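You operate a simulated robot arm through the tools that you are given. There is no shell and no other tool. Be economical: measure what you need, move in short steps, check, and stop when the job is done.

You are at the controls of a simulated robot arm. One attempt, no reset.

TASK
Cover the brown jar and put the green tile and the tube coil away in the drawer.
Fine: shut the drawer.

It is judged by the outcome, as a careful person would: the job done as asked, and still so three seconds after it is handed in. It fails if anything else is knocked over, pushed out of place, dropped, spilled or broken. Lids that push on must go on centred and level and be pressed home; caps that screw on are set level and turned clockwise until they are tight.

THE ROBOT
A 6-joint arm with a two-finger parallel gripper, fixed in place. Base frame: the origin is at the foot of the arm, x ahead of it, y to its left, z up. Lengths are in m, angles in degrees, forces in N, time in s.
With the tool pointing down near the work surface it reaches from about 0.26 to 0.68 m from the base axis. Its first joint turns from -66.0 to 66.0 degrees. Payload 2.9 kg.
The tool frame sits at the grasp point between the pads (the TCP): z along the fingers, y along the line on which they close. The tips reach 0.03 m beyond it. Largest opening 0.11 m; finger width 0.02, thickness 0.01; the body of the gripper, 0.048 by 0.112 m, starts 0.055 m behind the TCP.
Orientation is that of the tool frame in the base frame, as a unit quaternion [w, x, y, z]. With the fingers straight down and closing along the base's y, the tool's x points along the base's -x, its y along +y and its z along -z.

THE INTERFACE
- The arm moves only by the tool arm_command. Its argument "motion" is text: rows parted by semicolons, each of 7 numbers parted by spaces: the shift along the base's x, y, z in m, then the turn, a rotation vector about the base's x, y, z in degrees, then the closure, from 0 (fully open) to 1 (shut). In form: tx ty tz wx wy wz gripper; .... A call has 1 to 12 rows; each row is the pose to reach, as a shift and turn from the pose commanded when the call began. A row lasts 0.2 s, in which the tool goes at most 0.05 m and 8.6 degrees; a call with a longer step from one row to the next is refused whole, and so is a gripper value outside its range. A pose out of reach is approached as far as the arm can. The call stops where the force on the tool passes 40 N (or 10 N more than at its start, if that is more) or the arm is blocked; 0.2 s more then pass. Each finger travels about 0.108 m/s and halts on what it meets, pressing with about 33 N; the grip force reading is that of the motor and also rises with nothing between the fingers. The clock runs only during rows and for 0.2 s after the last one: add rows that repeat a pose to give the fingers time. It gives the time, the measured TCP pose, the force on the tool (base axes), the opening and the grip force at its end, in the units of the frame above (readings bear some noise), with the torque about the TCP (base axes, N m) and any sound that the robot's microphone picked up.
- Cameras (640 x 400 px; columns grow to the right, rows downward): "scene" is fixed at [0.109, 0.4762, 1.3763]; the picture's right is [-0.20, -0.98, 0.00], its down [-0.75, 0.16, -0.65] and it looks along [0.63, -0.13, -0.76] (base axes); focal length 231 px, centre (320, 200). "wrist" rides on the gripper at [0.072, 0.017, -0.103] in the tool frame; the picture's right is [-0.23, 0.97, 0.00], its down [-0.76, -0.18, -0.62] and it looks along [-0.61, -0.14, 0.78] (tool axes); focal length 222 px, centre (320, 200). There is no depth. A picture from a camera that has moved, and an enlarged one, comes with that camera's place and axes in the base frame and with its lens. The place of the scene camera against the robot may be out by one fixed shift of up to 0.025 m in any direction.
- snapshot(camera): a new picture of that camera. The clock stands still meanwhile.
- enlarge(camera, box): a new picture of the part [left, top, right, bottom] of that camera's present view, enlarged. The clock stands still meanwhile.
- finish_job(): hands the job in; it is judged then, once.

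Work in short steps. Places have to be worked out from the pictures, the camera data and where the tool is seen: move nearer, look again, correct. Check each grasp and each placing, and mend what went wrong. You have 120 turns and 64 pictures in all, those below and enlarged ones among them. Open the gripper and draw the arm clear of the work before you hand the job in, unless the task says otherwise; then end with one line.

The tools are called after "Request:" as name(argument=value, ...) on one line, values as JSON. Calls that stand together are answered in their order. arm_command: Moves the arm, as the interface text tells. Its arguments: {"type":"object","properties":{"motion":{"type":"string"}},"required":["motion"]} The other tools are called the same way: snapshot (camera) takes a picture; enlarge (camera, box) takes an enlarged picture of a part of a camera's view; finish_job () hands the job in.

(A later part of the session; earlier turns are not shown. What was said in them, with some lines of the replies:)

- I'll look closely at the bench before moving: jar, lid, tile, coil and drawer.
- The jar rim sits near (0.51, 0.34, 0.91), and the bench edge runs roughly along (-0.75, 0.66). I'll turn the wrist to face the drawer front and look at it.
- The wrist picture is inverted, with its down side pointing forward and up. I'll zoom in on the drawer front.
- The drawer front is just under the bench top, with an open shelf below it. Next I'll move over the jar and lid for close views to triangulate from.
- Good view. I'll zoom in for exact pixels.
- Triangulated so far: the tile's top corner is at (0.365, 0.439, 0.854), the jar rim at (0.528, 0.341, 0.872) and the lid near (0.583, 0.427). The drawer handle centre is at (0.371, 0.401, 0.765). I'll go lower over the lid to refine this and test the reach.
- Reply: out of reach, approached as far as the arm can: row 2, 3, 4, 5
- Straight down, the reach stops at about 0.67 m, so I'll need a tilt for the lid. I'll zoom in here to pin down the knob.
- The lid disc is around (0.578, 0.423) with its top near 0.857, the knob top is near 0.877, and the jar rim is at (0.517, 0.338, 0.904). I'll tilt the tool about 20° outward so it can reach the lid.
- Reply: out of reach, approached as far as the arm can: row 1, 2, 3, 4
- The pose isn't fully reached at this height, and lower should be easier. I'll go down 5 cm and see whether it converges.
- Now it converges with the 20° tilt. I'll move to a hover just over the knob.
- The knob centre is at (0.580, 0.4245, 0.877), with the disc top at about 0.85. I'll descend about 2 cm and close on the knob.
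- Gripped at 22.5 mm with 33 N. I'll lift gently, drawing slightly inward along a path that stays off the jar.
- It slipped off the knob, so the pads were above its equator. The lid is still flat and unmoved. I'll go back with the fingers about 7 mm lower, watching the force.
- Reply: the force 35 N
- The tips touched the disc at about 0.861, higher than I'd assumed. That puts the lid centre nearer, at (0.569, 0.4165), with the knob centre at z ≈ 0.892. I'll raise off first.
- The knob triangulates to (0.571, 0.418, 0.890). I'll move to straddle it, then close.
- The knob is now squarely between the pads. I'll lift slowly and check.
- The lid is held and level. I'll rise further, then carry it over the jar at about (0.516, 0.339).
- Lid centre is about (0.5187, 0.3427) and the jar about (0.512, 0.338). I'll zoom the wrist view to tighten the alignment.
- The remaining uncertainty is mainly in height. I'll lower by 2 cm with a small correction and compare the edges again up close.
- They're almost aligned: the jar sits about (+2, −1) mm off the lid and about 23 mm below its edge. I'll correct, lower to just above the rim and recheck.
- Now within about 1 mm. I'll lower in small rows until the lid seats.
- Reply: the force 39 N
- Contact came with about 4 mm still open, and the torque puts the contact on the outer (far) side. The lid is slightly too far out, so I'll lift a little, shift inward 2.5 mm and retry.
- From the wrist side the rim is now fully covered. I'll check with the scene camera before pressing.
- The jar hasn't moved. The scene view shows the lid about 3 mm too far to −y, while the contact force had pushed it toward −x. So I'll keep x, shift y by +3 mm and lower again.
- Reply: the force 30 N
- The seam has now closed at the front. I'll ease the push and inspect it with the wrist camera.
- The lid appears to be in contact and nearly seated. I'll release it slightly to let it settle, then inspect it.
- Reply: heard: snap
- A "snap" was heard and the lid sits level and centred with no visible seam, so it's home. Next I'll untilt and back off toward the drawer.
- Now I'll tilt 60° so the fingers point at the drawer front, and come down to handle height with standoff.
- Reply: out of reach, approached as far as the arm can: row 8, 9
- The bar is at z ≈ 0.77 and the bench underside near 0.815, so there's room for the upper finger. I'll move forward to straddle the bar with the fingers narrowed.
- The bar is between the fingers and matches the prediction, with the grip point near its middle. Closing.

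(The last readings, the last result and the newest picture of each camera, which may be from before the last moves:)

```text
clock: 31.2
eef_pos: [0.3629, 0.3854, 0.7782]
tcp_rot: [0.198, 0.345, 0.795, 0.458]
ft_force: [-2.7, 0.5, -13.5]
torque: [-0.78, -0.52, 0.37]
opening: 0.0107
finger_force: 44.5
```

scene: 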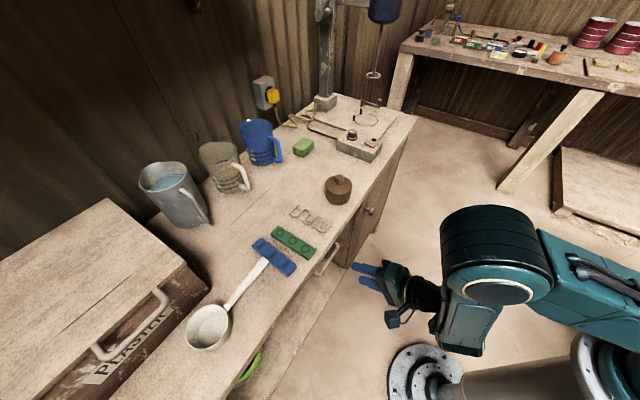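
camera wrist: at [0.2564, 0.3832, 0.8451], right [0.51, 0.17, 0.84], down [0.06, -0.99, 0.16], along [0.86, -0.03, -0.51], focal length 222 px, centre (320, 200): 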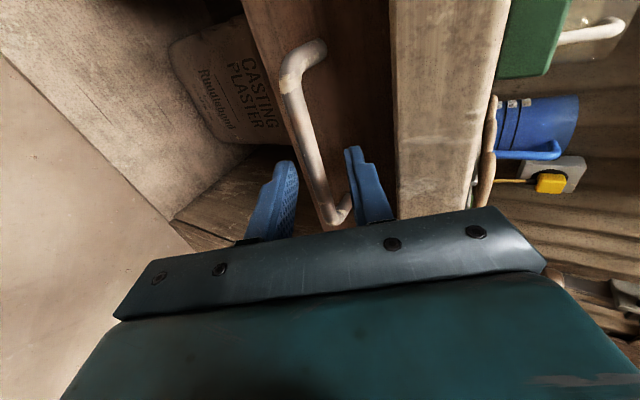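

The bar is gripped (10.7 mm). I'll pull straight out 6 cm.

Request:
arm_command(motion="-0.0073 -0.0068 0.002 0 0 0 1; -0.0146 -0.0137 0.002 0 0 0 1; -0.0256 -0.024 0.002 0 0 0 1; -0.0365 -0.0342 0.002 0 0 0 1; -0.0438 -0.041 0.002 0 0 0 1")

```text
clock: 32.5
eef_pos: [0.3185, 0.3414, 0.7786]
tcp_rot: [0.2, 0.347, 0.797, 0.453]
ft_force: [0.0, -0.3, -3.2]
torque: [-0.57, -0.47, 0.71]
opening: 0.011
finger_force: 44.8
stopped in row 5: the force on the tool passed its limit at 41 N (the readings are from after the stop); the commanded pose is now the measured one
```

Pulled about 6 cm before a force spike. I'll look at the scene.

Request:
enlarge(camera="scene", box=[220, 160, 440, 330])

```text
2.35 times, centred on (330, 245) of scene
camera zoom: at [0.109, 0.4762, 1.3762], right [-0.2, -0.98, 0.0], down [-0.75, 0.16, -0.65], along [0.63, -0.13, -0.76], focal length 544 px, centre (296, 94)
```

zoom: 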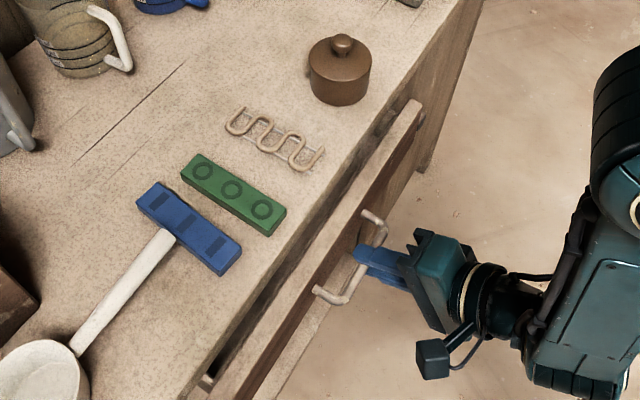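

The drawer is sliding evenly, so I'll keep pulling, slowly.

Request:
arm_command(motion="-0.007 -0.007 0 0 0 0 1; -0.014 -0.014 0 0 0 0 1; -0.021 -0.021 0 0 0 0 1; -0.028 -0.028 0 0 0 0 1; -0.035 -0.035 0 0 0 0 1; -0.042 -0.042 0 0 0 0 1; -0.049 -0.049 0 0 0 0 1; -0.056 -0.056 0 0 0 0 1; -0.063 -0.063 0 0 0 0 1")

```text
clock: 33.9
eef_pos: [0.3, 0.3216, 0.7773]
tcp_rot: [0.199, 0.348, 0.799, 0.448]
ft_force: [0.4, 0.8, -4.2]
torque: [-0.56, -0.52, 0.57]
opening: 0.0106
finger_force: 45.2
out of reach, approached as far as the arm can: row 4, 5, 6
stopped in row 6: the force on the tool passed its limit at 50 N (the readings are from after the stop); the commanded pose is now the measured one
```

The arm's reach limits further pulling at this tilt. With the bar now clear of the bench edge I can regrip it vertically, so I'll release and back up while untilting.

Request:
arm_command(motion="0 0 0 0 0 0 0.6; 0 0 0 0 0 0 0.6; -0.008 -0.008 0.006 -5.5 5.8 0 0.6; -0.016 -0.016 0.015 -11 11.6 0 0.6; -0.02 -0.02 0.035 -16.5 17.4 0 0.6; -0.02 -0.02 0.06 -22 23.2 0 0.6; -0.02 -0.02 0.08 -27.5 29 0 0.6; -0.02 -0.02 0.1 -33 34.8 0 0.6; -0.015 -0.015 0.1 -38 40.4 0 0.6; -0.01 -0.01 0.1 -40.6 43.2 0 0.6; -0.01 -0.01 0.1 -40.6 43.2 0 0.6")

Request:
snapshot(camera="wrist")

```text
clock: 36.3
eef_pos: [0.2891, 0.3117, 0.8783]
tcp_rot: [0.005, 0.4, 0.917, -0.007]
ft_force: [-0.3, 0.8, 1.0]
torque: [-0.01, 0.0, -0.02]
opening: 0.0439
finger_force: 0.1
out of reach, approached as far as the arm can: row 3
```

```text
19 pictures are left
camera wrist: at [0.2534, 0.3782, 0.9804], right [0.87, 0.5, -0.01], down [0.39, -0.67, 0.64], along [0.31, -0.55, -0.77], focal length 222 px, centre (320, 200)
```

wrist: 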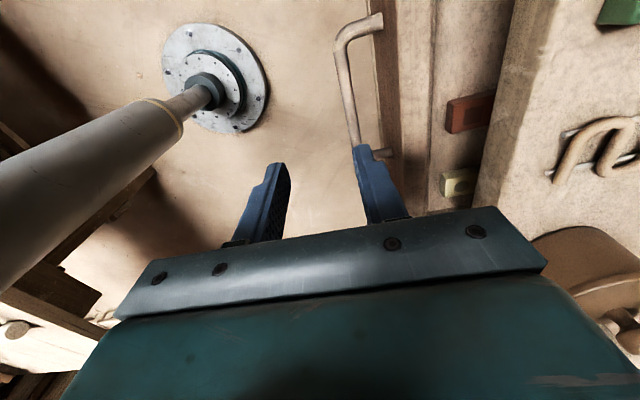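

The bar centre is now about (0.307, 0.337) at z 0.768, clear of the bench edge. I'll move over it, descend astride it and close.

Request:
arm_command(motion="0.0155 0.0232 -0.01 0 0 0 0.73; 0.0155 0.0232 -0.04 0 0 0 0.73; 0.0155 0.0232 -0.07 0 0 0 0.73; 0.0155 0.0232 -0.09 0 0 0 0.73; 0.0155 0.0232 -0.098 0 0 0 0.73; 0.0155 0.0232 -0.098 0 0 0 1; 0.0155 0.0232 -0.098 0 0 0 1; 0.0155 0.0232 -0.098 0 0 0 1")

```text
clock: 38.1
eef_pos: [0.3048, 0.334, 0.78]
tcp_rot: [0.005, 0.4, 0.916, -0.006]
ft_force: [1.7, -1.1, 2.7]
torque: [0.01, 0.0, 0.95]
opening: 0.0112
finger_force: 45.5
```

Gripped again. I'll pull a further 6–7 cm.

Request:
arm_command(motion="-0.005 -0.005 0 0 0 0 1; -0.012 -0.012 0 0 0 0 1; -0.019 -0.019 0 0 0 0 1; -0.026 -0.026 0 0 0 0 1; -0.033 -0.033 0 0 0 0 1; -0.04 -0.04 0 0 0 0 1; -0.047 -0.047 0 0 0 0 1; -0.047 -0.047 0 0 0 0 1")

Request:
enlarge(camera="scene", box=[200, 160, 420, 330])

```text
clock: 39.9
eef_pos: [0.2577, 0.2875, 0.7806]
tcp_rot: [0.005, 0.399, 0.917, -0.007]
ft_force: [2.2, -2.9, -7.7]
torque: [-0.26, -0.34, 0.92]
opening: 0.0113
finger_force: 44.4
```

```text
2.35 times, centred on (310, 245) of scene
camera zoom: at [0.1091, 0.4762, 1.3762], right [-0.2, -0.98, 0.0], down [-0.75, 0.16, -0.65], along [0.63, -0.13, -0.76], focal length 544 px, centre (344, 94)
```

zoom: 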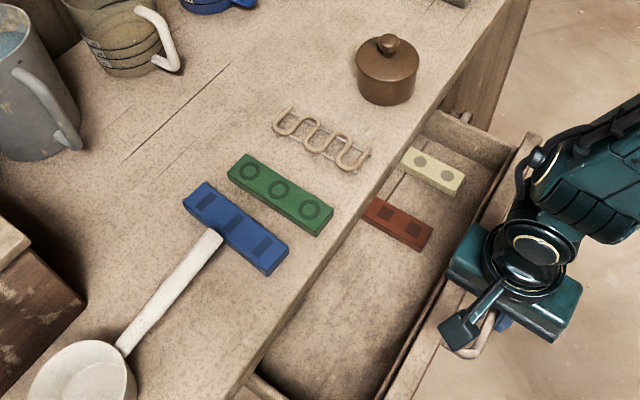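

The drawer is open about 15 cm and has a free bay on its left. I'll release, rise and rotate toward the green tile.

Request:
arm_command(motion="0 0 0 0 0 0 0.6; 0 0 0 0 0 0 0.6; 0 0 0.03 0 0 0 0.6; 0 0 0.07 0 0 0 0.6; 0 0 0.12 0 0 8 0.5; 0 0 0.17 0 0 16 0.5; 0.01 0.01 0.2 0 0 24 0.5; 0.02 0.03 0.2 0 0 32 0.5; 0.03 0.05 0.2 0 0 40 0.5; 0.05 0.07 0.2 0 0 48 0.5")

Request:
arm_command(motion="0.02 0.02 -0.01 0 0 8.5 0.5; 0.04 0.05 -0.02 0 0 17 0.5; 0.06 0.08 -0.03 0 0 25.5 0.5; 0.075 0.11 -0.03 0 0 34 0.5; 0.08 0.125 -0.03 0 0 42 0.5; 0.08 0.125 -0.03 0 0 42 0.5")

Request:
snapshot(camera="wrist")

```text
clock: 42.1
eef_pos: [0.307, 0.3597, 0.9811]
tcp_rot: [0.007, -0.009, 1.0, -0.004]
ft_force: [1.3, 0.3, 0.3]
torque: [0.0, -0.02, 0.0]
opening: 0.055
finger_force: 0.1
```

```text
clock: 43.5
eef_pos: [0.387, 0.4843, 0.9493]
tcp_rot: [0.008, -0.366, 0.93, -0.001]
ft_force: [-0.1, 0.6, 0.0]
torque: [0.0, -0.01, -0.03]
opening: 0.0551
finger_force: 0.0
```

```text
17 pictures are left
camera wrist: at [0.322, 0.4457, 1.0525], right [-0.5, 0.87, 0.0], down [0.67, 0.39, 0.64], along [0.55, 0.31, -0.77], focal length 222 px, centre (320, 200)
```

wrist: 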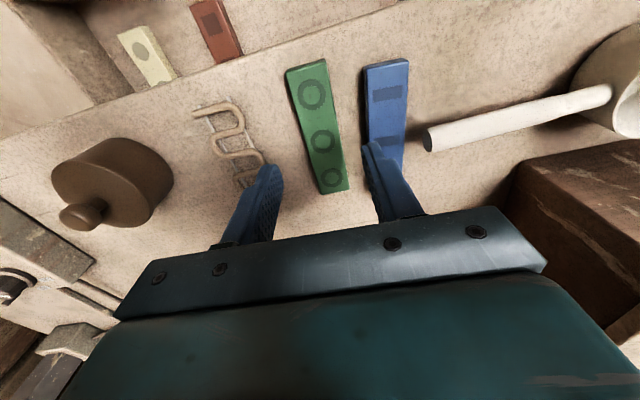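

The tile centre is about (0.399, 0.492), its axis at 43°, matching the tool yaw. I'll descend, fingers narrowed to fit the gap to the blue tile.

Request:
arm_command(motion="0.014 0.0057 0 0 0 0 0.55; 0.014 0.0057 -0.025 0 0 0 0.55; 0.014 0.0057 -0.045 0 0 0 0.55; 0.014 0.0057 -0.045 0 0 0 0.55")

Request:
snapshot(camera="wrist")

```text
clock: 44.5
eef_pos: [0.4015, 0.4892, 0.9032]
tcp_rot: [0.007, -0.365, 0.931, 0.0]
ft_force: [0.4, -0.1, 0.0]
torque: [-0.02, 0.03, 0.02]
opening: 0.0492
finger_force: 0.1
```

```text
16 pictures are left
camera wrist: at [0.3359, 0.4515, 1.0068], right [-0.5, 0.87, 0.0], down [0.67, 0.39, 0.64], along [0.55, 0.31, -0.77], focal length 222 px, centre (320, 200)
```

wrist: 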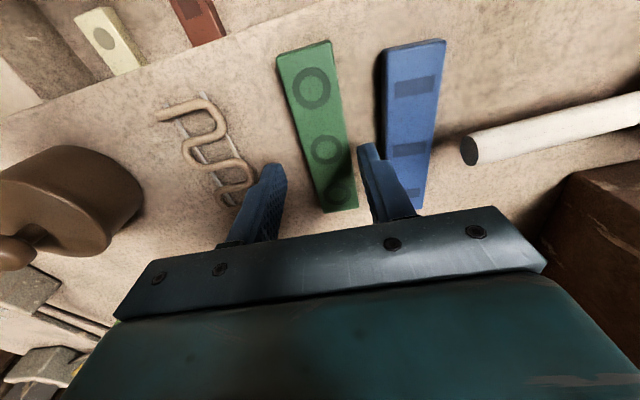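

The tile lies between the fingers, but the right one is close to the blue tile. I'll bias 3 mm away from it, descend to about 0.875 and close.

Request:
arm_command(motion="0.002 -0.0022 -0.005 0 0 0 0.55; 0.002 -0.0022 -0.015 0 0 0 0.55; 0.002 -0.0022 -0.023 0 0 0 0.55; 0.002 -0.0022 -0.028 0 0 0 0.55; 0.002 -0.0022 -0.028 0 0 0 0.55")

```text
clock: 45.7
eef_pos: [0.4026, 0.4872, 0.8806]
tcp_rot: [0.009, -0.367, 0.93, 0.0]
ft_force: [-11.1, -11.2, 30.5]
torque: [0.1, 1.12, 0.37]
opening: 0.0488
finger_force: 0.2
```

Contact came with the tips at about 0.8505 under the +e finger, which could be the bench top or a tile. I'll look before closing.

Request:
enlarge(camera="wrist", box=[240, 20, 460, 220])

Request:
enlarge(camera="scene", box=[240, 200, 340, 300])

```text
2.00 times, centred on (350, 120) of wrist
camera zoom: at [0.3381, 0.4491, 0.982], right [-0.5, 0.87, 0.0], down [0.67, 0.39, 0.64], along [0.55, 0.31, -0.77], focal length 444 px, centre (260, 360)
```

zoom: 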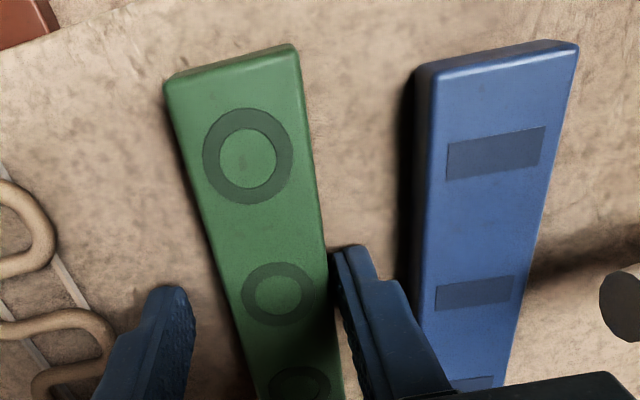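

```text
4.00 times, centred on (290, 250) of scene
camera zoom: at [0.1084, 0.4754, 1.3766], right [-0.2, -0.98, 0.0], down [-0.75, 0.16, -0.65], along [0.63, -0.13, -0.76], focal length 924 px, centre (440, 0)
```

zoom: 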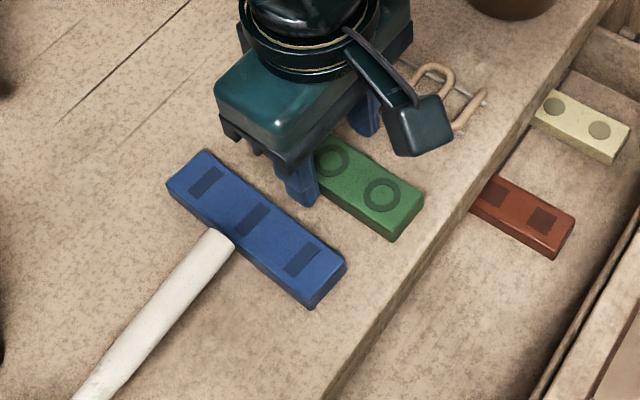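

The finger is in the gap, resting on the bench at about 0.85. I'll rise 4 mm and close.

Request:
arm_command(motion="0 0 0.004 0 0 0 0.55; 0 0 0.005 0 0 0 0.7; 0 0 0.005 0 0 0 1; 0 0 0.005 0 0 0 1; 0 0 0.005 0 0 0 1; 0 0 0.005 0 0 0 1")

Request:
arm_command(motion="0 0 0.01 0 0 0 1; 0 0 0.03 0 0 0 1; 0 0 0.06 0 0 0 1; 0 0 0.08 0 0 0 1")

Request:
snapshot(camera="wrist")

```text
clock: 47.1
eef_pos: [0.4033, 0.4883, 0.8816]
tcp_rot: [0.008, -0.365, 0.931, -0.002]
ft_force: [-0.5, 0.7, 0.0]
torque: [0.0, -0.02, -0.01]
opening: 0.0314
finger_force: 33.4
```

```text
clock: 48.1
eef_pos: [0.4045, 0.4871, 0.9623]
tcp_rot: [0.008, -0.366, 0.931, -0.001]
ft_force: [0.7, 0.4, -0.2]
torque: [0.01, -0.02, -0.03]
opening: 0.0312
finger_force: 33.3
```

```text
13 pictures are left
camera wrist: at [0.3389, 0.4488, 1.0652], right [-0.5, 0.87, 0.0], down [0.67, 0.39, 0.63], along [0.55, 0.31, -0.77], focal length 222 px, centre (320, 200)
```

wrist: 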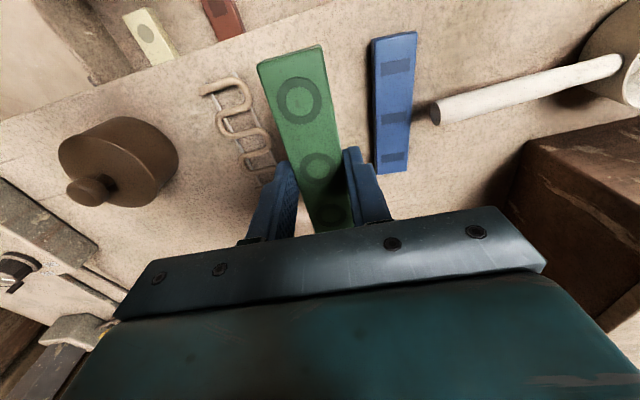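

The tile is held: 31 mm wide and about 118 mm long. The drawer gap is only about 113 mm and the gripper must keep its narrow side across it, so I'll set the tile back and pull the drawer out further first.

Request:
arm_command(motion="0 0 -0.03 0 0 0 1; 0 0 -0.06 0 0 0 1; 0 0 -0.074 0 0 0 1; 0 0 -0.08 0 0 0 1; 0 0 -0.08 0 0 0 0.6; 0 0 -0.08 0 0 0 0.6; 0 0 -0.05 0 0 0 0.6; 0 0 -0.01 0 0 0 0.6; 0 0 0.03 0 0 0 0.6")

```text
clock: 50.1
eef_pos: [0.4023, 0.4871, 0.9925]
tcp_rot: [0.008, -0.366, 0.931, -0.002]
ft_force: [0.2, -0.2, -0.4]
torque: [-0.01, 0.0, 0.01]
opening: 0.044
finger_force: 0.0
```

Next I'll go back above the handle with the handle-grip yaw.

Request:
arm_command(motion="-0.013 -0.018 0 0 0 -8.2 0.6; -0.026 -0.036 0 0 0 -16.4 0.65; -0.039 -0.054 0 0 0 -24.6 0.7; -0.052 -0.072 -0.01 0 0 -32.8 0.73; -0.065 -0.09 -0.02 0 0 -41 0.73; -0.079 -0.109 -0.04 0 0 -49.2 0.73; -0.092 -0.127 -0.06 0 0 -57.4 0.73; -0.105 -0.145 -0.08 0 0 -65.6 0.73; -0.118 -0.163 -0.1 0 0 -73.8 0.73; -0.131 -0.181 -0.1 0 0 -82 0.73; -0.1448 -0.1996 -0.1 0 0 -90 0.73; -0.1448 -0.1996 -0.1 0 0 -90 0.73")

Request:
snapshot(camera="wrist")

```text
clock: 52.7
eef_pos: [0.2597, 0.2861, 0.8912]
tcp_rot: [0.005, 0.401, 0.916, -0.007]
ft_force: [0.2, 0.5, -0.5]
torque: [0.03, -0.03, 0.02]
opening: 0.03
finger_force: 0.0
```

```text
12 pictures are left
camera wrist: at [0.2226, 0.3524, 0.9941], right [0.87, 0.49, 0.0], down [0.38, -0.67, 0.64], along [0.31, -0.55, -0.77], focal length 222 px, centre (320, 200)
```

wrist: 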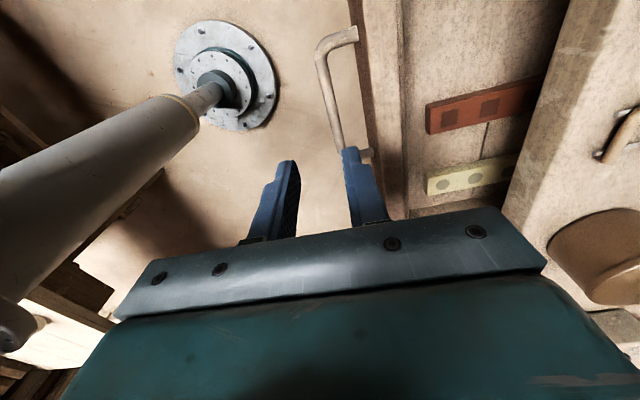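

The bar seems slightly further in than where I left it, so I'll aim 9 mm inward, descend astride and grip.

Request:
arm_command(motion="0.0064 0.0063 -0.03 0 0 0 0.72; 0.0064 0.0063 -0.06 0 0 0 0.72; 0.0064 0.0063 -0.09 0 0 0 0.72; 0.0064 0.0063 -0.111 0 0 0 0.72; 0.0064 0.0063 -0.111 0 0 0 1; 0.0064 0.0063 -0.111 0 0 0 1; 0.0064 0.0063 -0.111 0 0 0 1")

```text
clock: 54.3
eef_pos: [0.2661, 0.294, 0.7813]
tcp_rot: [0.005, 0.399, 0.917, -0.006]
ft_force: [2.0, -1.6, 4.7]
torque: [0.0, -0.05, 0.97]
opening: 0.0111
finger_force: 45.3
```

Gripped. I'll pull a further 5 cm.

Request:
arm_command(motion="-0.005 -0.005 0 0 0 0 1; -0.011 -0.011 0 0 0 0 1; -0.017 -0.017 0 0 0 0 1; -0.023 -0.023 0 0 0 0 1; -0.029 -0.029 0 0 0 0 1; -0.035 -0.035 0 0 0 0 1; -0.041 -0.041 0 0 0 0 1; -0.041 -0.041 0 0 0 0 1")

```text
clock: 56.1
eef_pos: [0.2243, 0.2521, 0.7826]
tcp_rot: [0.005, 0.399, 0.917, -0.006]
ft_force: [-0.5, -1.4, 14.9]
torque: [-0.16, -0.2, 0.95]
opening: 0.0112
finger_force: 44.9
```

The gap is now about 16 cm. I'll release, rise and return to the tile.

Request:
arm_command(motion="0 0 0 0 0 0 0.6; 0 0 0 0 0 0 0.6; 0 0 0.03 0 0 0 0.6; 0 0 0.07 0 0 0 0.6; 0 0 0.12 0 0 8 0.55; 0 0 0.17 0 0 16 0.55; 0.01 0.01 0.2 0 0 24 0.55; 0.03 0.04 0.2 0 0 32 0.55; 0.05 0.07 0.2 0 0 40 0.55; 0.07 0.1 0.2 0 0 48 0.55; 0.09 0.13 0.2 0 0 56 0.55")

Request:
arm_command(motion="0.02 0.02 0 0 0 8.5 0.55; 0.04 0.05 -0.01 0 0 17 0.55; 0.06 0.08 -0.02 0 0 25.5 0.55; 0.078 0.1 -0.03 0 0 34 0.55; 0.0885 0.105 -0.04 0 0 34 0.55; 0.0885 0.105 -0.065 0 0 34 0.55; 0.0885 0.105 -0.065 0 0 34 0.55")

Request:
snapshot(camera="wrist")

```text
clock: 58.5
eef_pos: [0.3139, 0.3836, 0.982]
tcp_rot: [0.007, -0.079, 0.997, -0.004]
ft_force: [0.1, -0.2, 0.3]
torque: [-0.03, -0.01, -0.01]
opening: 0.0493
finger_force: 0.1
```

```text
clock: 60.1
eef_pos: [0.4035, 0.4875, 0.9172]
tcp_rot: [0.007, -0.365, 0.931, 0.0]
ft_force: [0.5, -0.3, 0.7]
torque: [0.03, 0.0, 0.01]
opening: 0.0494
finger_force: 0.0
```

```text
11 pictures are left
camera wrist: at [0.3375, 0.4498, 1.0189], right [-0.5, 0.87, 0.0], down [0.67, 0.39, 0.64], along [0.55, 0.31, -0.77], focal length 222 px, centre (320, 200)
```

wrist: 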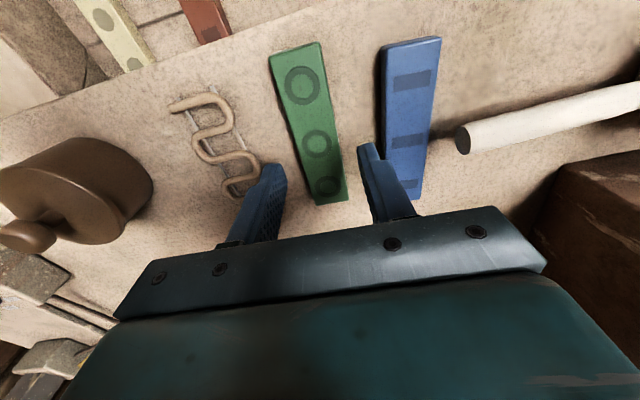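

The tile is where I set it, centred between the fingers. I'll descend, grip and lift.

Request:
arm_command(motion="0 0 -0.02 0 0 0 0.55; 0 0 -0.035 0 0 0 0.55; 0 0 -0.035 0 0 0 0.8; 0 0 -0.035 0 0 0 1; 0 0 -0.035 0 0 0 1; 0 0 -0.035 0 0 0 1; 0 0 -0.02 0 0 0 1; 0 0 0.02 0 0 0 1; 0 0 0.045 0 0 0 1; 0 0 0.045 0 0 0 1")

```text
clock: 62.3
eef_pos: [0.4032, 0.489, 0.9619]
tcp_rot: [0.008, -0.365, 0.931, -0.002]
ft_force: [0.3, -0.8, -2.1]
torque: [-0.01, 0.06, 0.03]
opening: 0.0312
finger_force: 32.8
```

Tile held. I'll carry it over the drawer gap at about (0.322, 0.361), staying high, then check.

Request:
arm_command(motion="-0.02 -0.03 0 0 0 0 1; -0.04 -0.062 0 0 0 0 1; -0.06 -0.095 0 0 0 0 1; -0.0814 -0.1277 0 0 0 0 1; -0.0814 -0.1277 -0.03 0 0 0 1; -0.0814 -0.1277 -0.06 0 0 0 1; -0.0814 -0.1277 -0.06 0 0 0 1")

Request:
snapshot(camera="wrist")

Request:
enlarge(camera="scene", box=[200, 180, 420, 350])

```text
clock: 63.9
eef_pos: [0.3208, 0.3599, 0.9004]
tcp_rot: [0.007, -0.365, 0.931, -0.001]
ft_force: [0.3, -1.0, -1.3]
torque: [-0.03, 0.01, 0.01]
opening: 0.0311
finger_force: 33.3
```

```text
10 pictures are left
camera wrist: at [0.2558, 0.3214, 1.0026], right [-0.5, 0.87, 0.0], down [0.67, 0.39, 0.64], along [0.55, 0.31, -0.77], focal length 222 px, centre (320, 200)
```

wrist: 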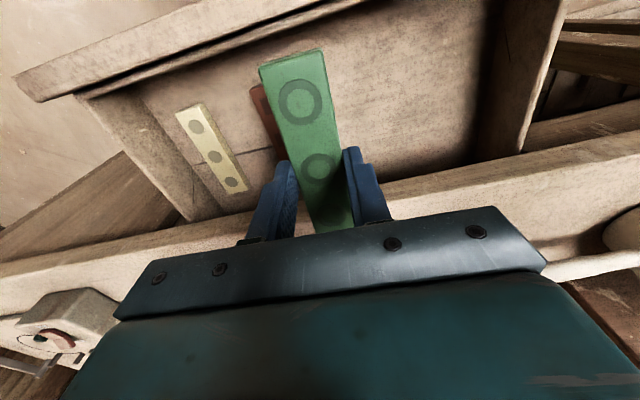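

```text
2.35 times, centred on (310, 265) of scene
camera zoom: at [0.109, 0.4762, 1.3763], right [-0.2, -0.98, 0.0], down [-0.75, 0.16, -0.65], along [0.63, -0.13, -0.76], focal length 544 px, centre (344, 47)
```

zoom: 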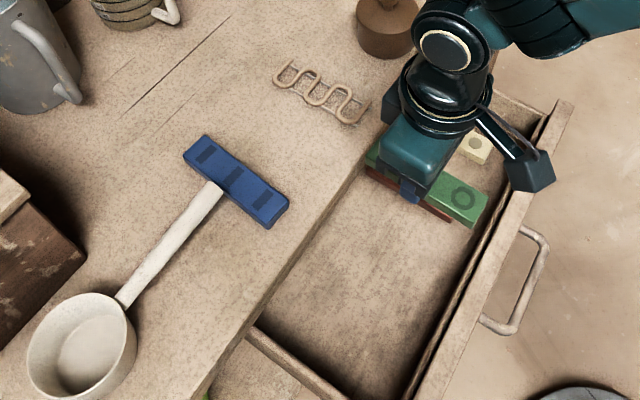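

Clear: red and yellow tiles stay to the right. I'll shift 15 mm further left and lower, slowing near the floor.

Request:
arm_command(motion="-0.0106 0.0107 0 0 0 0 1; -0.0106 0.0107 -0.03 0 0 0 1; -0.0106 0.0107 -0.06 0 0 0 1; -0.0106 0.0107 -0.08 0 0 0 1; -0.0106 0.0107 -0.1 0 0 0 1; -0.0106 0.0107 -0.11 0 0 0 1; -0.0106 0.0107 -0.12 0 0 0 1")

```text
clock: 65.5
eef_pos: [0.3107, 0.3711, 0.781]
tcp_rot: [0.008, -0.366, 0.931, -0.001]
ft_force: [-0.3, 0.7, -0.3]
torque: [0.06, 0.02, 0.03]
opening: 0.0312
finger_force: 32.9
```

No contact yet, so I'll keep lowering in small steps.

Request:
arm_command(motion="0 0 -0.005 0 0 0 1; 0 0 -0.01 0 0 0 1; 0 0 -0.015 0 0 0 1; 0 0 -0.02 0 0 0 1; 0 0 -0.025 0 0 0 1; 0 0 -0.03 0 0 0 1; 0 0 -0.035 0 0 0 1; 0 0 -0.04 0 0 0 1")

```text
clock: 66.6
eef_pos: [0.3139, 0.374, 0.7652]
tcp_rot: [0.014, -0.366, 0.931, 0.001]
ft_force: [0.5, 0.0, 2.4]
torque: [-0.09, 0.14, 0.03]
opening: 0.0312
finger_force: 32.8
stopped in row 5: the force on the tool passed its limit at 49 N (the readings are from after the stop); the commanded pose is now the measured one
```

Contact at TCP 0.765, which puts the tile bottom at about 0.734, likely the drawer floor. I'll check before releasing.

Request:
enlarge(camera="scene", box=[270, 200, 410, 320])

```text
3.33 times, centred on (340, 260) of scene
camera zoom: at [0.109, 0.4761, 1.3763], right [-0.2, -0.98, 0.0], down [-0.75, 0.16, -0.65], along [0.63, -0.13, -0.76], focal length 770 px, centre (253, 0)
```

zoom: 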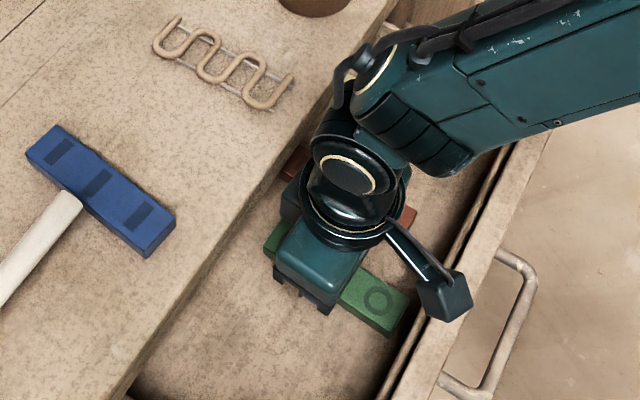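

Everything looks clear and the tile is on the floor. I'll release and rise straight up.

Request:
arm_command(motion="0 0 0 0 0 0 0.6; 0 0 0 0 0 0 0.58; 0 0 0.01 0 0 0 0.58; 0 0 0.04 0 0 0 0.58; 0 0 0.08 0 0 0 0.58; 0 0 0.12 0 0 0 0.58; 0 0 0.16 0 0 0 0.58; 0 0 0.19 0 0 0 0.58")

Request:
snapshot(camera="wrist")

```text
clock: 68.4
eef_pos: [0.3144, 0.3746, 0.9544]
tcp_rot: [0.014, -0.366, 0.931, 0.002]
ft_force: [0.2, 0.0, 0.4]
torque: [0.02, 0.01, -0.03]
opening: 0.0464
finger_force: 0.2
```

```text
7 pictures are left
camera wrist: at [0.2482, 0.3365, 1.0555], right [-0.5, 0.87, 0.0], down [0.66, 0.38, 0.64], along [0.56, 0.32, -0.77], focal length 222 px, centre (320, 200)
```

wrist: 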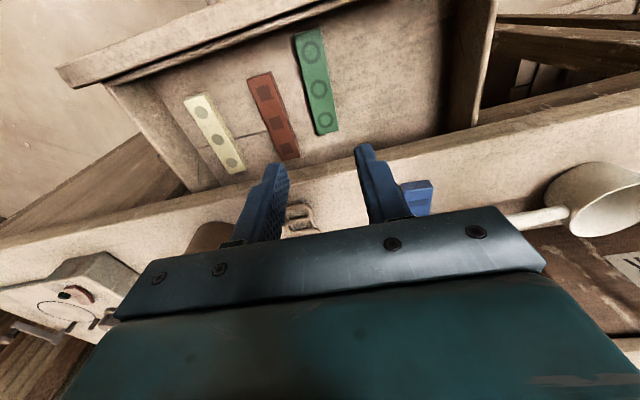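

The green tile is in the drawer, flat beside the red one. The coil centre is about (0.452, 0.428), so I'll move above it, correct the small tilt and look.

Request:
arm_command(motion="0.03 0.012 0.005 -0.7 1.4 0 0.4; 0.06 0.024 0.005 -0.7 1.4 0 0.36; 0.09 0.036 0 -0.7 1.4 0 0.36; 0.12 0.047 -0.01 -0.7 1.4 0 0.36; 0.1376 0.0538 -0.03 -0.7 1.4 0 0.36; 0.1376 0.0538 -0.048 -0.7 1.4 0 0.36; 0.1376 0.0538 -0.048 -0.7 1.4 0 0.36")

Request:
enlarge(camera="wrist", box=[220, 20, 420, 220])

```text
clock: 70.0
eef_pos: [0.4509, 0.4291, 0.9072]
tcp_rot: [-0.001, -0.366, 0.931, 0.001]
ft_force: [0.4, -0.1, -0.1]
torque: [-0.04, 0.02, -0.01]
opening: 0.0704
finger_force: 0.0
```

```text
2.00 times, centred on (320, 120) of wrist
camera zoom: at [0.3877, 0.3907, 1.0095], right [-0.5, 0.87, 0.0], down [0.68, 0.39, 0.62], along [0.54, 0.31, -0.78], focal length 444 px, centre (320, 360)
```

zoom: 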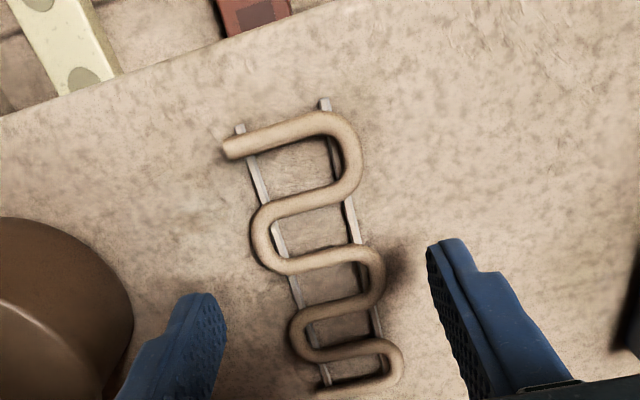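

The coil is centred between the fingers. I'll shift 3.5 mm so the pads meet one bend on each side, then descend and close.

Request:
arm_command(motion="-0.0025 -0.0025 -0.01 0 0 0 0.36; -0.0025 -0.0025 -0.02 0 0 0 0.36; -0.0025 -0.0025 -0.0245 0 0 0 0.36; -0.0025 -0.0025 -0.0245 0 0 0 0.6; -0.0025 -0.0025 -0.0245 0 0 0 0.8; -0.0025 -0.0025 -0.0245 0 0 0 1; -0.0025 -0.0025 -0.0245 0 0 0 1; -0.0025 -0.0025 -0.0245 0 0 0 1")

```text
clock: 71.8
eef_pos: [0.449, 0.4255, 0.8829]
tcp_rot: [-0.001, -0.365, 0.931, 0.0]
ft_force: [-0.2, 0.6, 1.2]
torque: [0.0, 0.03, 0.04]
opening: 0.045
finger_force: 32.9
```

Gripped at 45 mm, as expected. I'll lift slowly.

Request:
arm_command(motion="0 0 0.004 0 0 0 1; 0 0 0.01 0 0 0 1; 0 0 0.025 0 0 0 1; 0 0 0.045 0 0 0 1; 0 0 0.07 0 0 0 1; 0 0 0.07 0 0 0 1")

Request:
snapshot(camera="wrist")

```text
clock: 73.2
eef_pos: [0.4489, 0.4255, 0.9518]
tcp_rot: [-0.001, -0.365, 0.931, 0.001]
ft_force: [-0.2, 0.5, 0.0]
torque: [0.02, 0.01, 0.02]
opening: 0.0448
finger_force: 32.8
```

```text
5 pictures are left
camera wrist: at [0.385, 0.3884, 1.0556], right [-0.5, 0.87, 0.0], down [0.68, 0.39, 0.62], along [0.54, 0.31, -0.78], focal length 222 px, centre (320, 200)
```

wrist: 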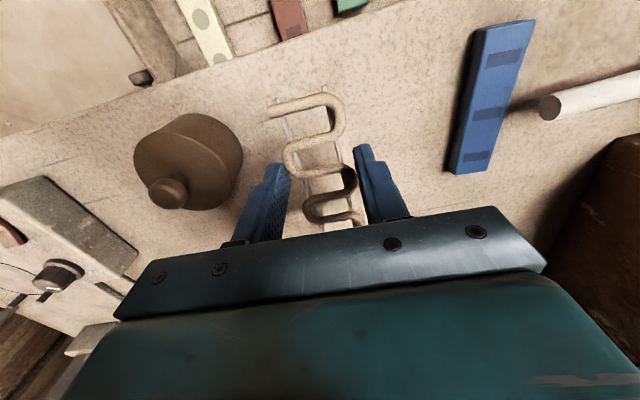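

The coil is held level. I'll carry it over the drawer's left bay at about (0.248, 0.415), passing above the blue tile.

Request:
arm_command(motion="-0.03 0 0.01 0 0 0 1; -0.06 0 0.01 0 0 0 1; -0.09 -0.005 0.01 0 0 0 1; -0.12 -0.01 0.01 0 0 0 1; -0.15 -0.0108 0.01 0 0 0 1; -0.18 -0.0108 0 0 0 0 1; -0.2011 -0.0108 0 0 0 0 1; -0.2011 -0.0108 -0.03 0 0 0 1; -0.2011 -0.0108 -0.06 0 0 0 1; -0.2011 -0.0108 -0.06 0 0 0 1")

Request:
snapshot(camera="wrist")

```text
clock: 75.4
eef_pos: [0.2472, 0.4158, 0.8921]
tcp_rot: [-0.001, -0.365, 0.931, 0.001]
ft_force: [-1.1, 0.1, 0.2]
torque: [0.0, -0.02, 0.04]
opening: 0.0449
finger_force: 33.0
```

```text
4 pictures are left
camera wrist: at [0.1832, 0.3786, 0.9958], right [-0.5, 0.87, 0.0], down [0.68, 0.39, 0.62], along [0.54, 0.31, -0.78], focal length 222 px, centre (320, 200)
```

wrist: 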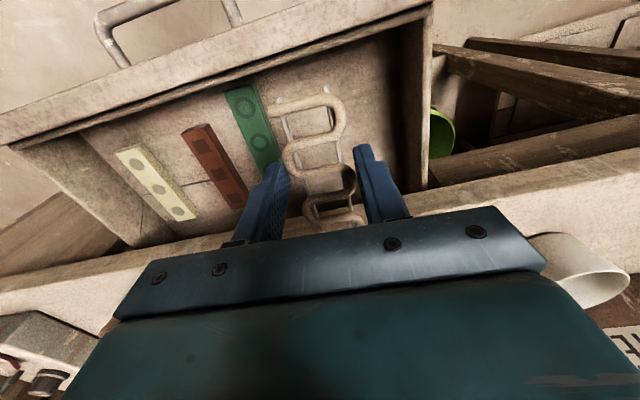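

Clear of the green tile and the drawer walls. I'll lower, slowing near the floor.

Request:
arm_command(motion="0 0 -0.03 0 0 0 1; 0 0 -0.06 0 0 0 1; 0 0 -0.09 0 0 0 1; 0 0 -0.105 0 0 0 1; 0 0 -0.112 0 0 0 1; 0 0 -0.117 0 0 0 1; 0 0 -0.121 0 0 0 1; 0 0 -0.124 0 0 0 1; 0 0 -0.127 0 0 0 1; 0 0 -0.13 0 0 0 1")

```text
clock: 77.8
eef_pos: [0.2516, 0.4188, 0.7666]
tcp_rot: [0.004, -0.364, 0.931, 0.004]
ft_force: [1.3, -0.6, 4.8]
torque: [-0.17, 0.13, 0.07]
opening: 0.0445
finger_force: 33.3
stopped in row 10: the force on the tool passed its limit at 42 N (the readings are from after the stop); the commanded pose is now the measured one
```

It's on the floor at the expected height. I'll release and rise.

Request:
arm_command(motion="0 0 0 0 0 0 0.5; 0 0 0 0 0 0 0.48; 0 0 0 0 0 0 0.48; 0 0 0.01 0 0 0 0.48; 0 0 0.03 0 0 0 0.48; 0 0 0.07 0 0 0 0.48; 0 0 0.11 0 0 0 0.48; 0 0 0.15 0 0 0 0.48; 0 0 0.18 0 0 0 0.48")

Request:
snapshot(camera="wrist")

```text
clock: 79.8
eef_pos: [0.2498, 0.417, 0.9482]
tcp_rot: [0.003, -0.365, 0.931, 0.003]
ft_force: [1.0, -0.4, -0.9]
torque: [0.03, -0.01, -0.04]
opening: 0.0573
finger_force: 0.0
```

```text
3 pictures are left
camera wrist: at [0.1857, 0.3791, 1.0499], right [-0.5, 0.87, 0.01], down [0.68, 0.38, 0.63], along [0.54, 0.32, -0.78], focal length 222 px, centre (320, 200)
```

wrist: 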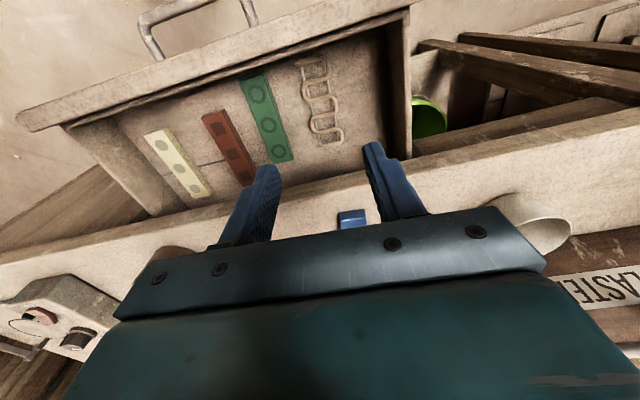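

Both items lie flat in the drawer. I'll move in front of the handle with closed fingers, ready to push it shut.

Request:
arm_command(motion="-0.0128 -0.04 0 0 0 0 0.7; -0.0256 -0.08 0 0 0 0 0.9; -0.0384 -0.12 0 0 0 0 1; -0.0512 -0.16 0 0 0 0 1; -0.0639 -0.1997 0 0 0 0 1; -0.0639 -0.1997 -0.04 0 0 0 1; -0.0639 -0.1997 -0.08 0 0 0 1; -0.0639 -0.1997 -0.12 0 0 0 1; -0.0639 -0.1997 -0.15 0 0 0 1; -0.0639 -0.1997 -0.168 0 0 0 1; -0.0639 -0.1997 -0.168 0 0 0 1")

```text
clock: 82.2
eef_pos: [0.1873, 0.2184, 0.7774]
tcp_rot: [0.004, -0.365, 0.931, 0.005]
ft_force: [-0.6, -0.4, -0.1]
torque: [-0.02, -0.01, -0.03]
opening: 0.0
finger_force: 33.2
```

In position. I'll push along the drawer's axis in 2 cm rows.

Request:
arm_command(motion="0.0142 0.0141 0 0 0 0 1; 0.0284 0.0282 0 0 0 0 1; 0.0391 0.0387 0 0 0 0 1; 0.0497 0.0493 0 0 0 0 1; 0.0604 0.0598 0 0 0 0 1; 0.071 0.0704 0 0 0 0 1; 0.0817 0.081 0 0 0 0 1; 0.0923 0.0915 0 0 0 0 1; 0.103 0.102 0 0 0 0 1; 0.1136 0.1126 0 0 0 0 1; 0.1243 0.1232 0 0 0 0 1; 0.1314 0.1302 0 0 0 0 1")

```text
clock: 84.8
eef_pos: [0.3179, 0.3478, 0.7796]
tcp_rot: [0.003, -0.365, 0.931, 0.003]
ft_force: [0.4, 0.8, -0.7]
torque: [0.0, -0.02, -0.03]
opening: 0.0002
finger_force: 33.0
```

The drawer slid in easily. Now I'll tilt 30°, so the gripper body clears the bench edge, and finish the push.

Request:
arm_command(motion="-0.004 -0.004 0 5.3 -5.3 0 1; -0.004 -0.004 0 10.6 -10.7 0 1; -0.004 -0.004 0 15.9 -16 0 1; -0.004 -0.004 0 21.1 -21.3 0 1; 0.006 0.006 0 21.1 -21.3 0 1; 0.013 0.013 0 21.1 -21.3 0 1; 0.02 0.02 0 21.1 -21.3 0 1; 0.026 0.026 0 21.1 -21.3 0 1; 0.032 0.032 0 21.1 -21.3 0 1")

Request:
enlarge(camera="scene", box=[200, 150, 420, 330])

```text
clock: 86.8
eef_pos: [0.3498, 0.3793, 0.7784]
tcp_rot: [0.242, -0.353, 0.898, 0.105]
ft_force: [0.1, -0.2, -0.5]
torque: [0.01, 0.01, -0.02]
opening: 0.0
finger_force: 32.9
```

```text
2.22 times, centred on (310, 240) of scene
camera zoom: at [0.109, 0.4762, 1.3763], right [-0.2, -0.98, 0.0], down [-0.75, 0.16, -0.65], along [0.63, -0.13, -0.76], focal length 513 px, centre (342, 111)
```

zoom: 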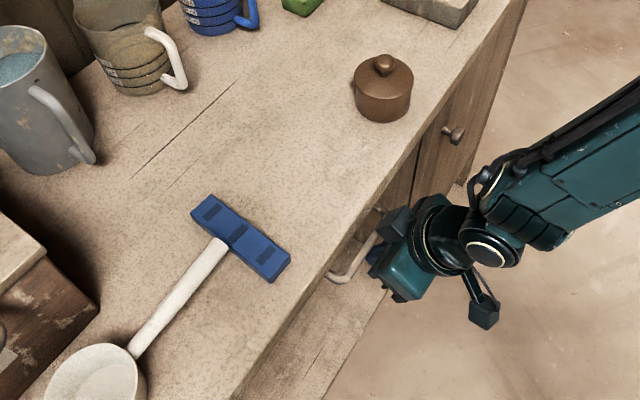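

Nearly closed: the handle is still about 1 cm short of its starting place. I'll push gently until it resists.

Request:
arm_command(motion="0.0025 0.0025 0 0 0 0 1; 0.005 0.005 0 0 0 0 1; 0.0075 0.0075 0 0 0 0 1; 0.01 0.01 0 0 0 0 1; 0.0125 0.0125 0 0 0 0 1; 0.015 0.015 0 0 0 0 1; 0.017 0.017 0 0 0 0 1")

```text
clock: 88.1
eef_pos: [0.3568, 0.3875, 0.7735]
tcp_rot: [0.229, -0.354, 0.901, 0.1]
ft_force: [-0.5, 0.9, -1.2]
torque: [0.01, 0.02, -0.02]
opening: 0.0
finger_force: 33.6
stopped in row 6: the force on the tool passed its limit at 42 N (the readings are from after the stop); the commanded pose is now the measured one
```

It stopped against firm resistance where the closed position should be. I'll back off, rise clear and check.

Request:
arm_command(motion="-0.02 -0.02 0 0 0 0 1; -0.045 -0.045 0 -5 5 0 0.8; -0.07 -0.07 0.01 -10 10 0 0.6; -0.09 -0.09 0.04 -15 15 0 0.5; -0.1 -0.1 0.08 -20 20 0 0.5; -0.1 -0.12 0.12 -20 20 0 0.5; -0.1 -0.15 0.16 -20 20 0 0.5; -0.1 -0.18 0.2 -20 20 0 0.5; -0.1 -0.21 0.23 -20 20 0 0.5; -0.1 -0.24 0.26 -20 20 0 0.5")

Request:
snapshot(camera="scene")

```text
clock: 90.3
eef_pos: [0.2564, 0.145, 1.0329]
tcp_rot: [0.004, -0.366, 0.931, 0.001]
ft_force: [0.2, -0.2, -0.6]
torque: [-0.01, -0.02, 0.02]
opening: 0.055
finger_force: 0.0
```

```text
1 pictures are left
```

scene: 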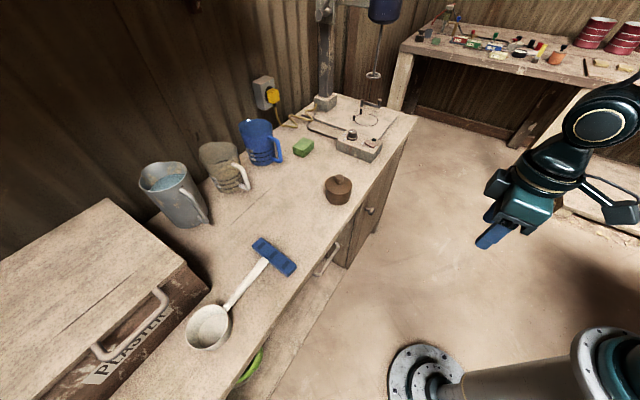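

The scene now matches the start for the handle position. One last zoom to compare it and the lid.

Request:
enlarge(camera="scene", box=[240, 130, 400, 280])

```text
2.67 times, centred on (320, 205) of scene
camera zoom: at [0.109, 0.4762, 1.3763], right [-0.2, -0.98, 0.0], down [-0.75, 0.16, -0.65], along [0.63, -0.13, -0.76], focal length 616 px, centre (320, 187)
```

zoom: 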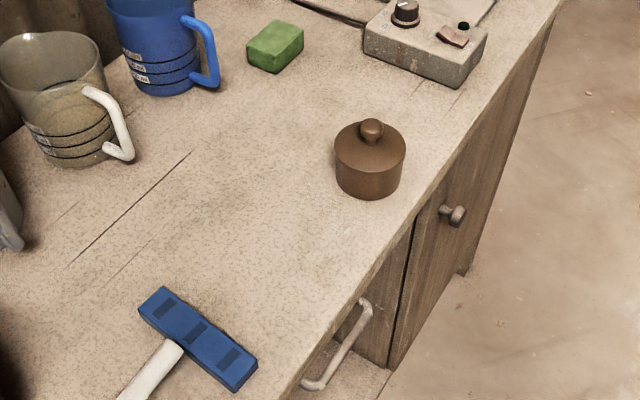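

The handle is exactly where it was with the drawer closed, the lid is on level, and nothing else has moved. Handing in.

Request:
finish_job()

```text
The job is handed in.
```

The brown jar has its lid on (I heard it snap home), the green tile and the tube coil are in the drawer, and the drawer is shut.
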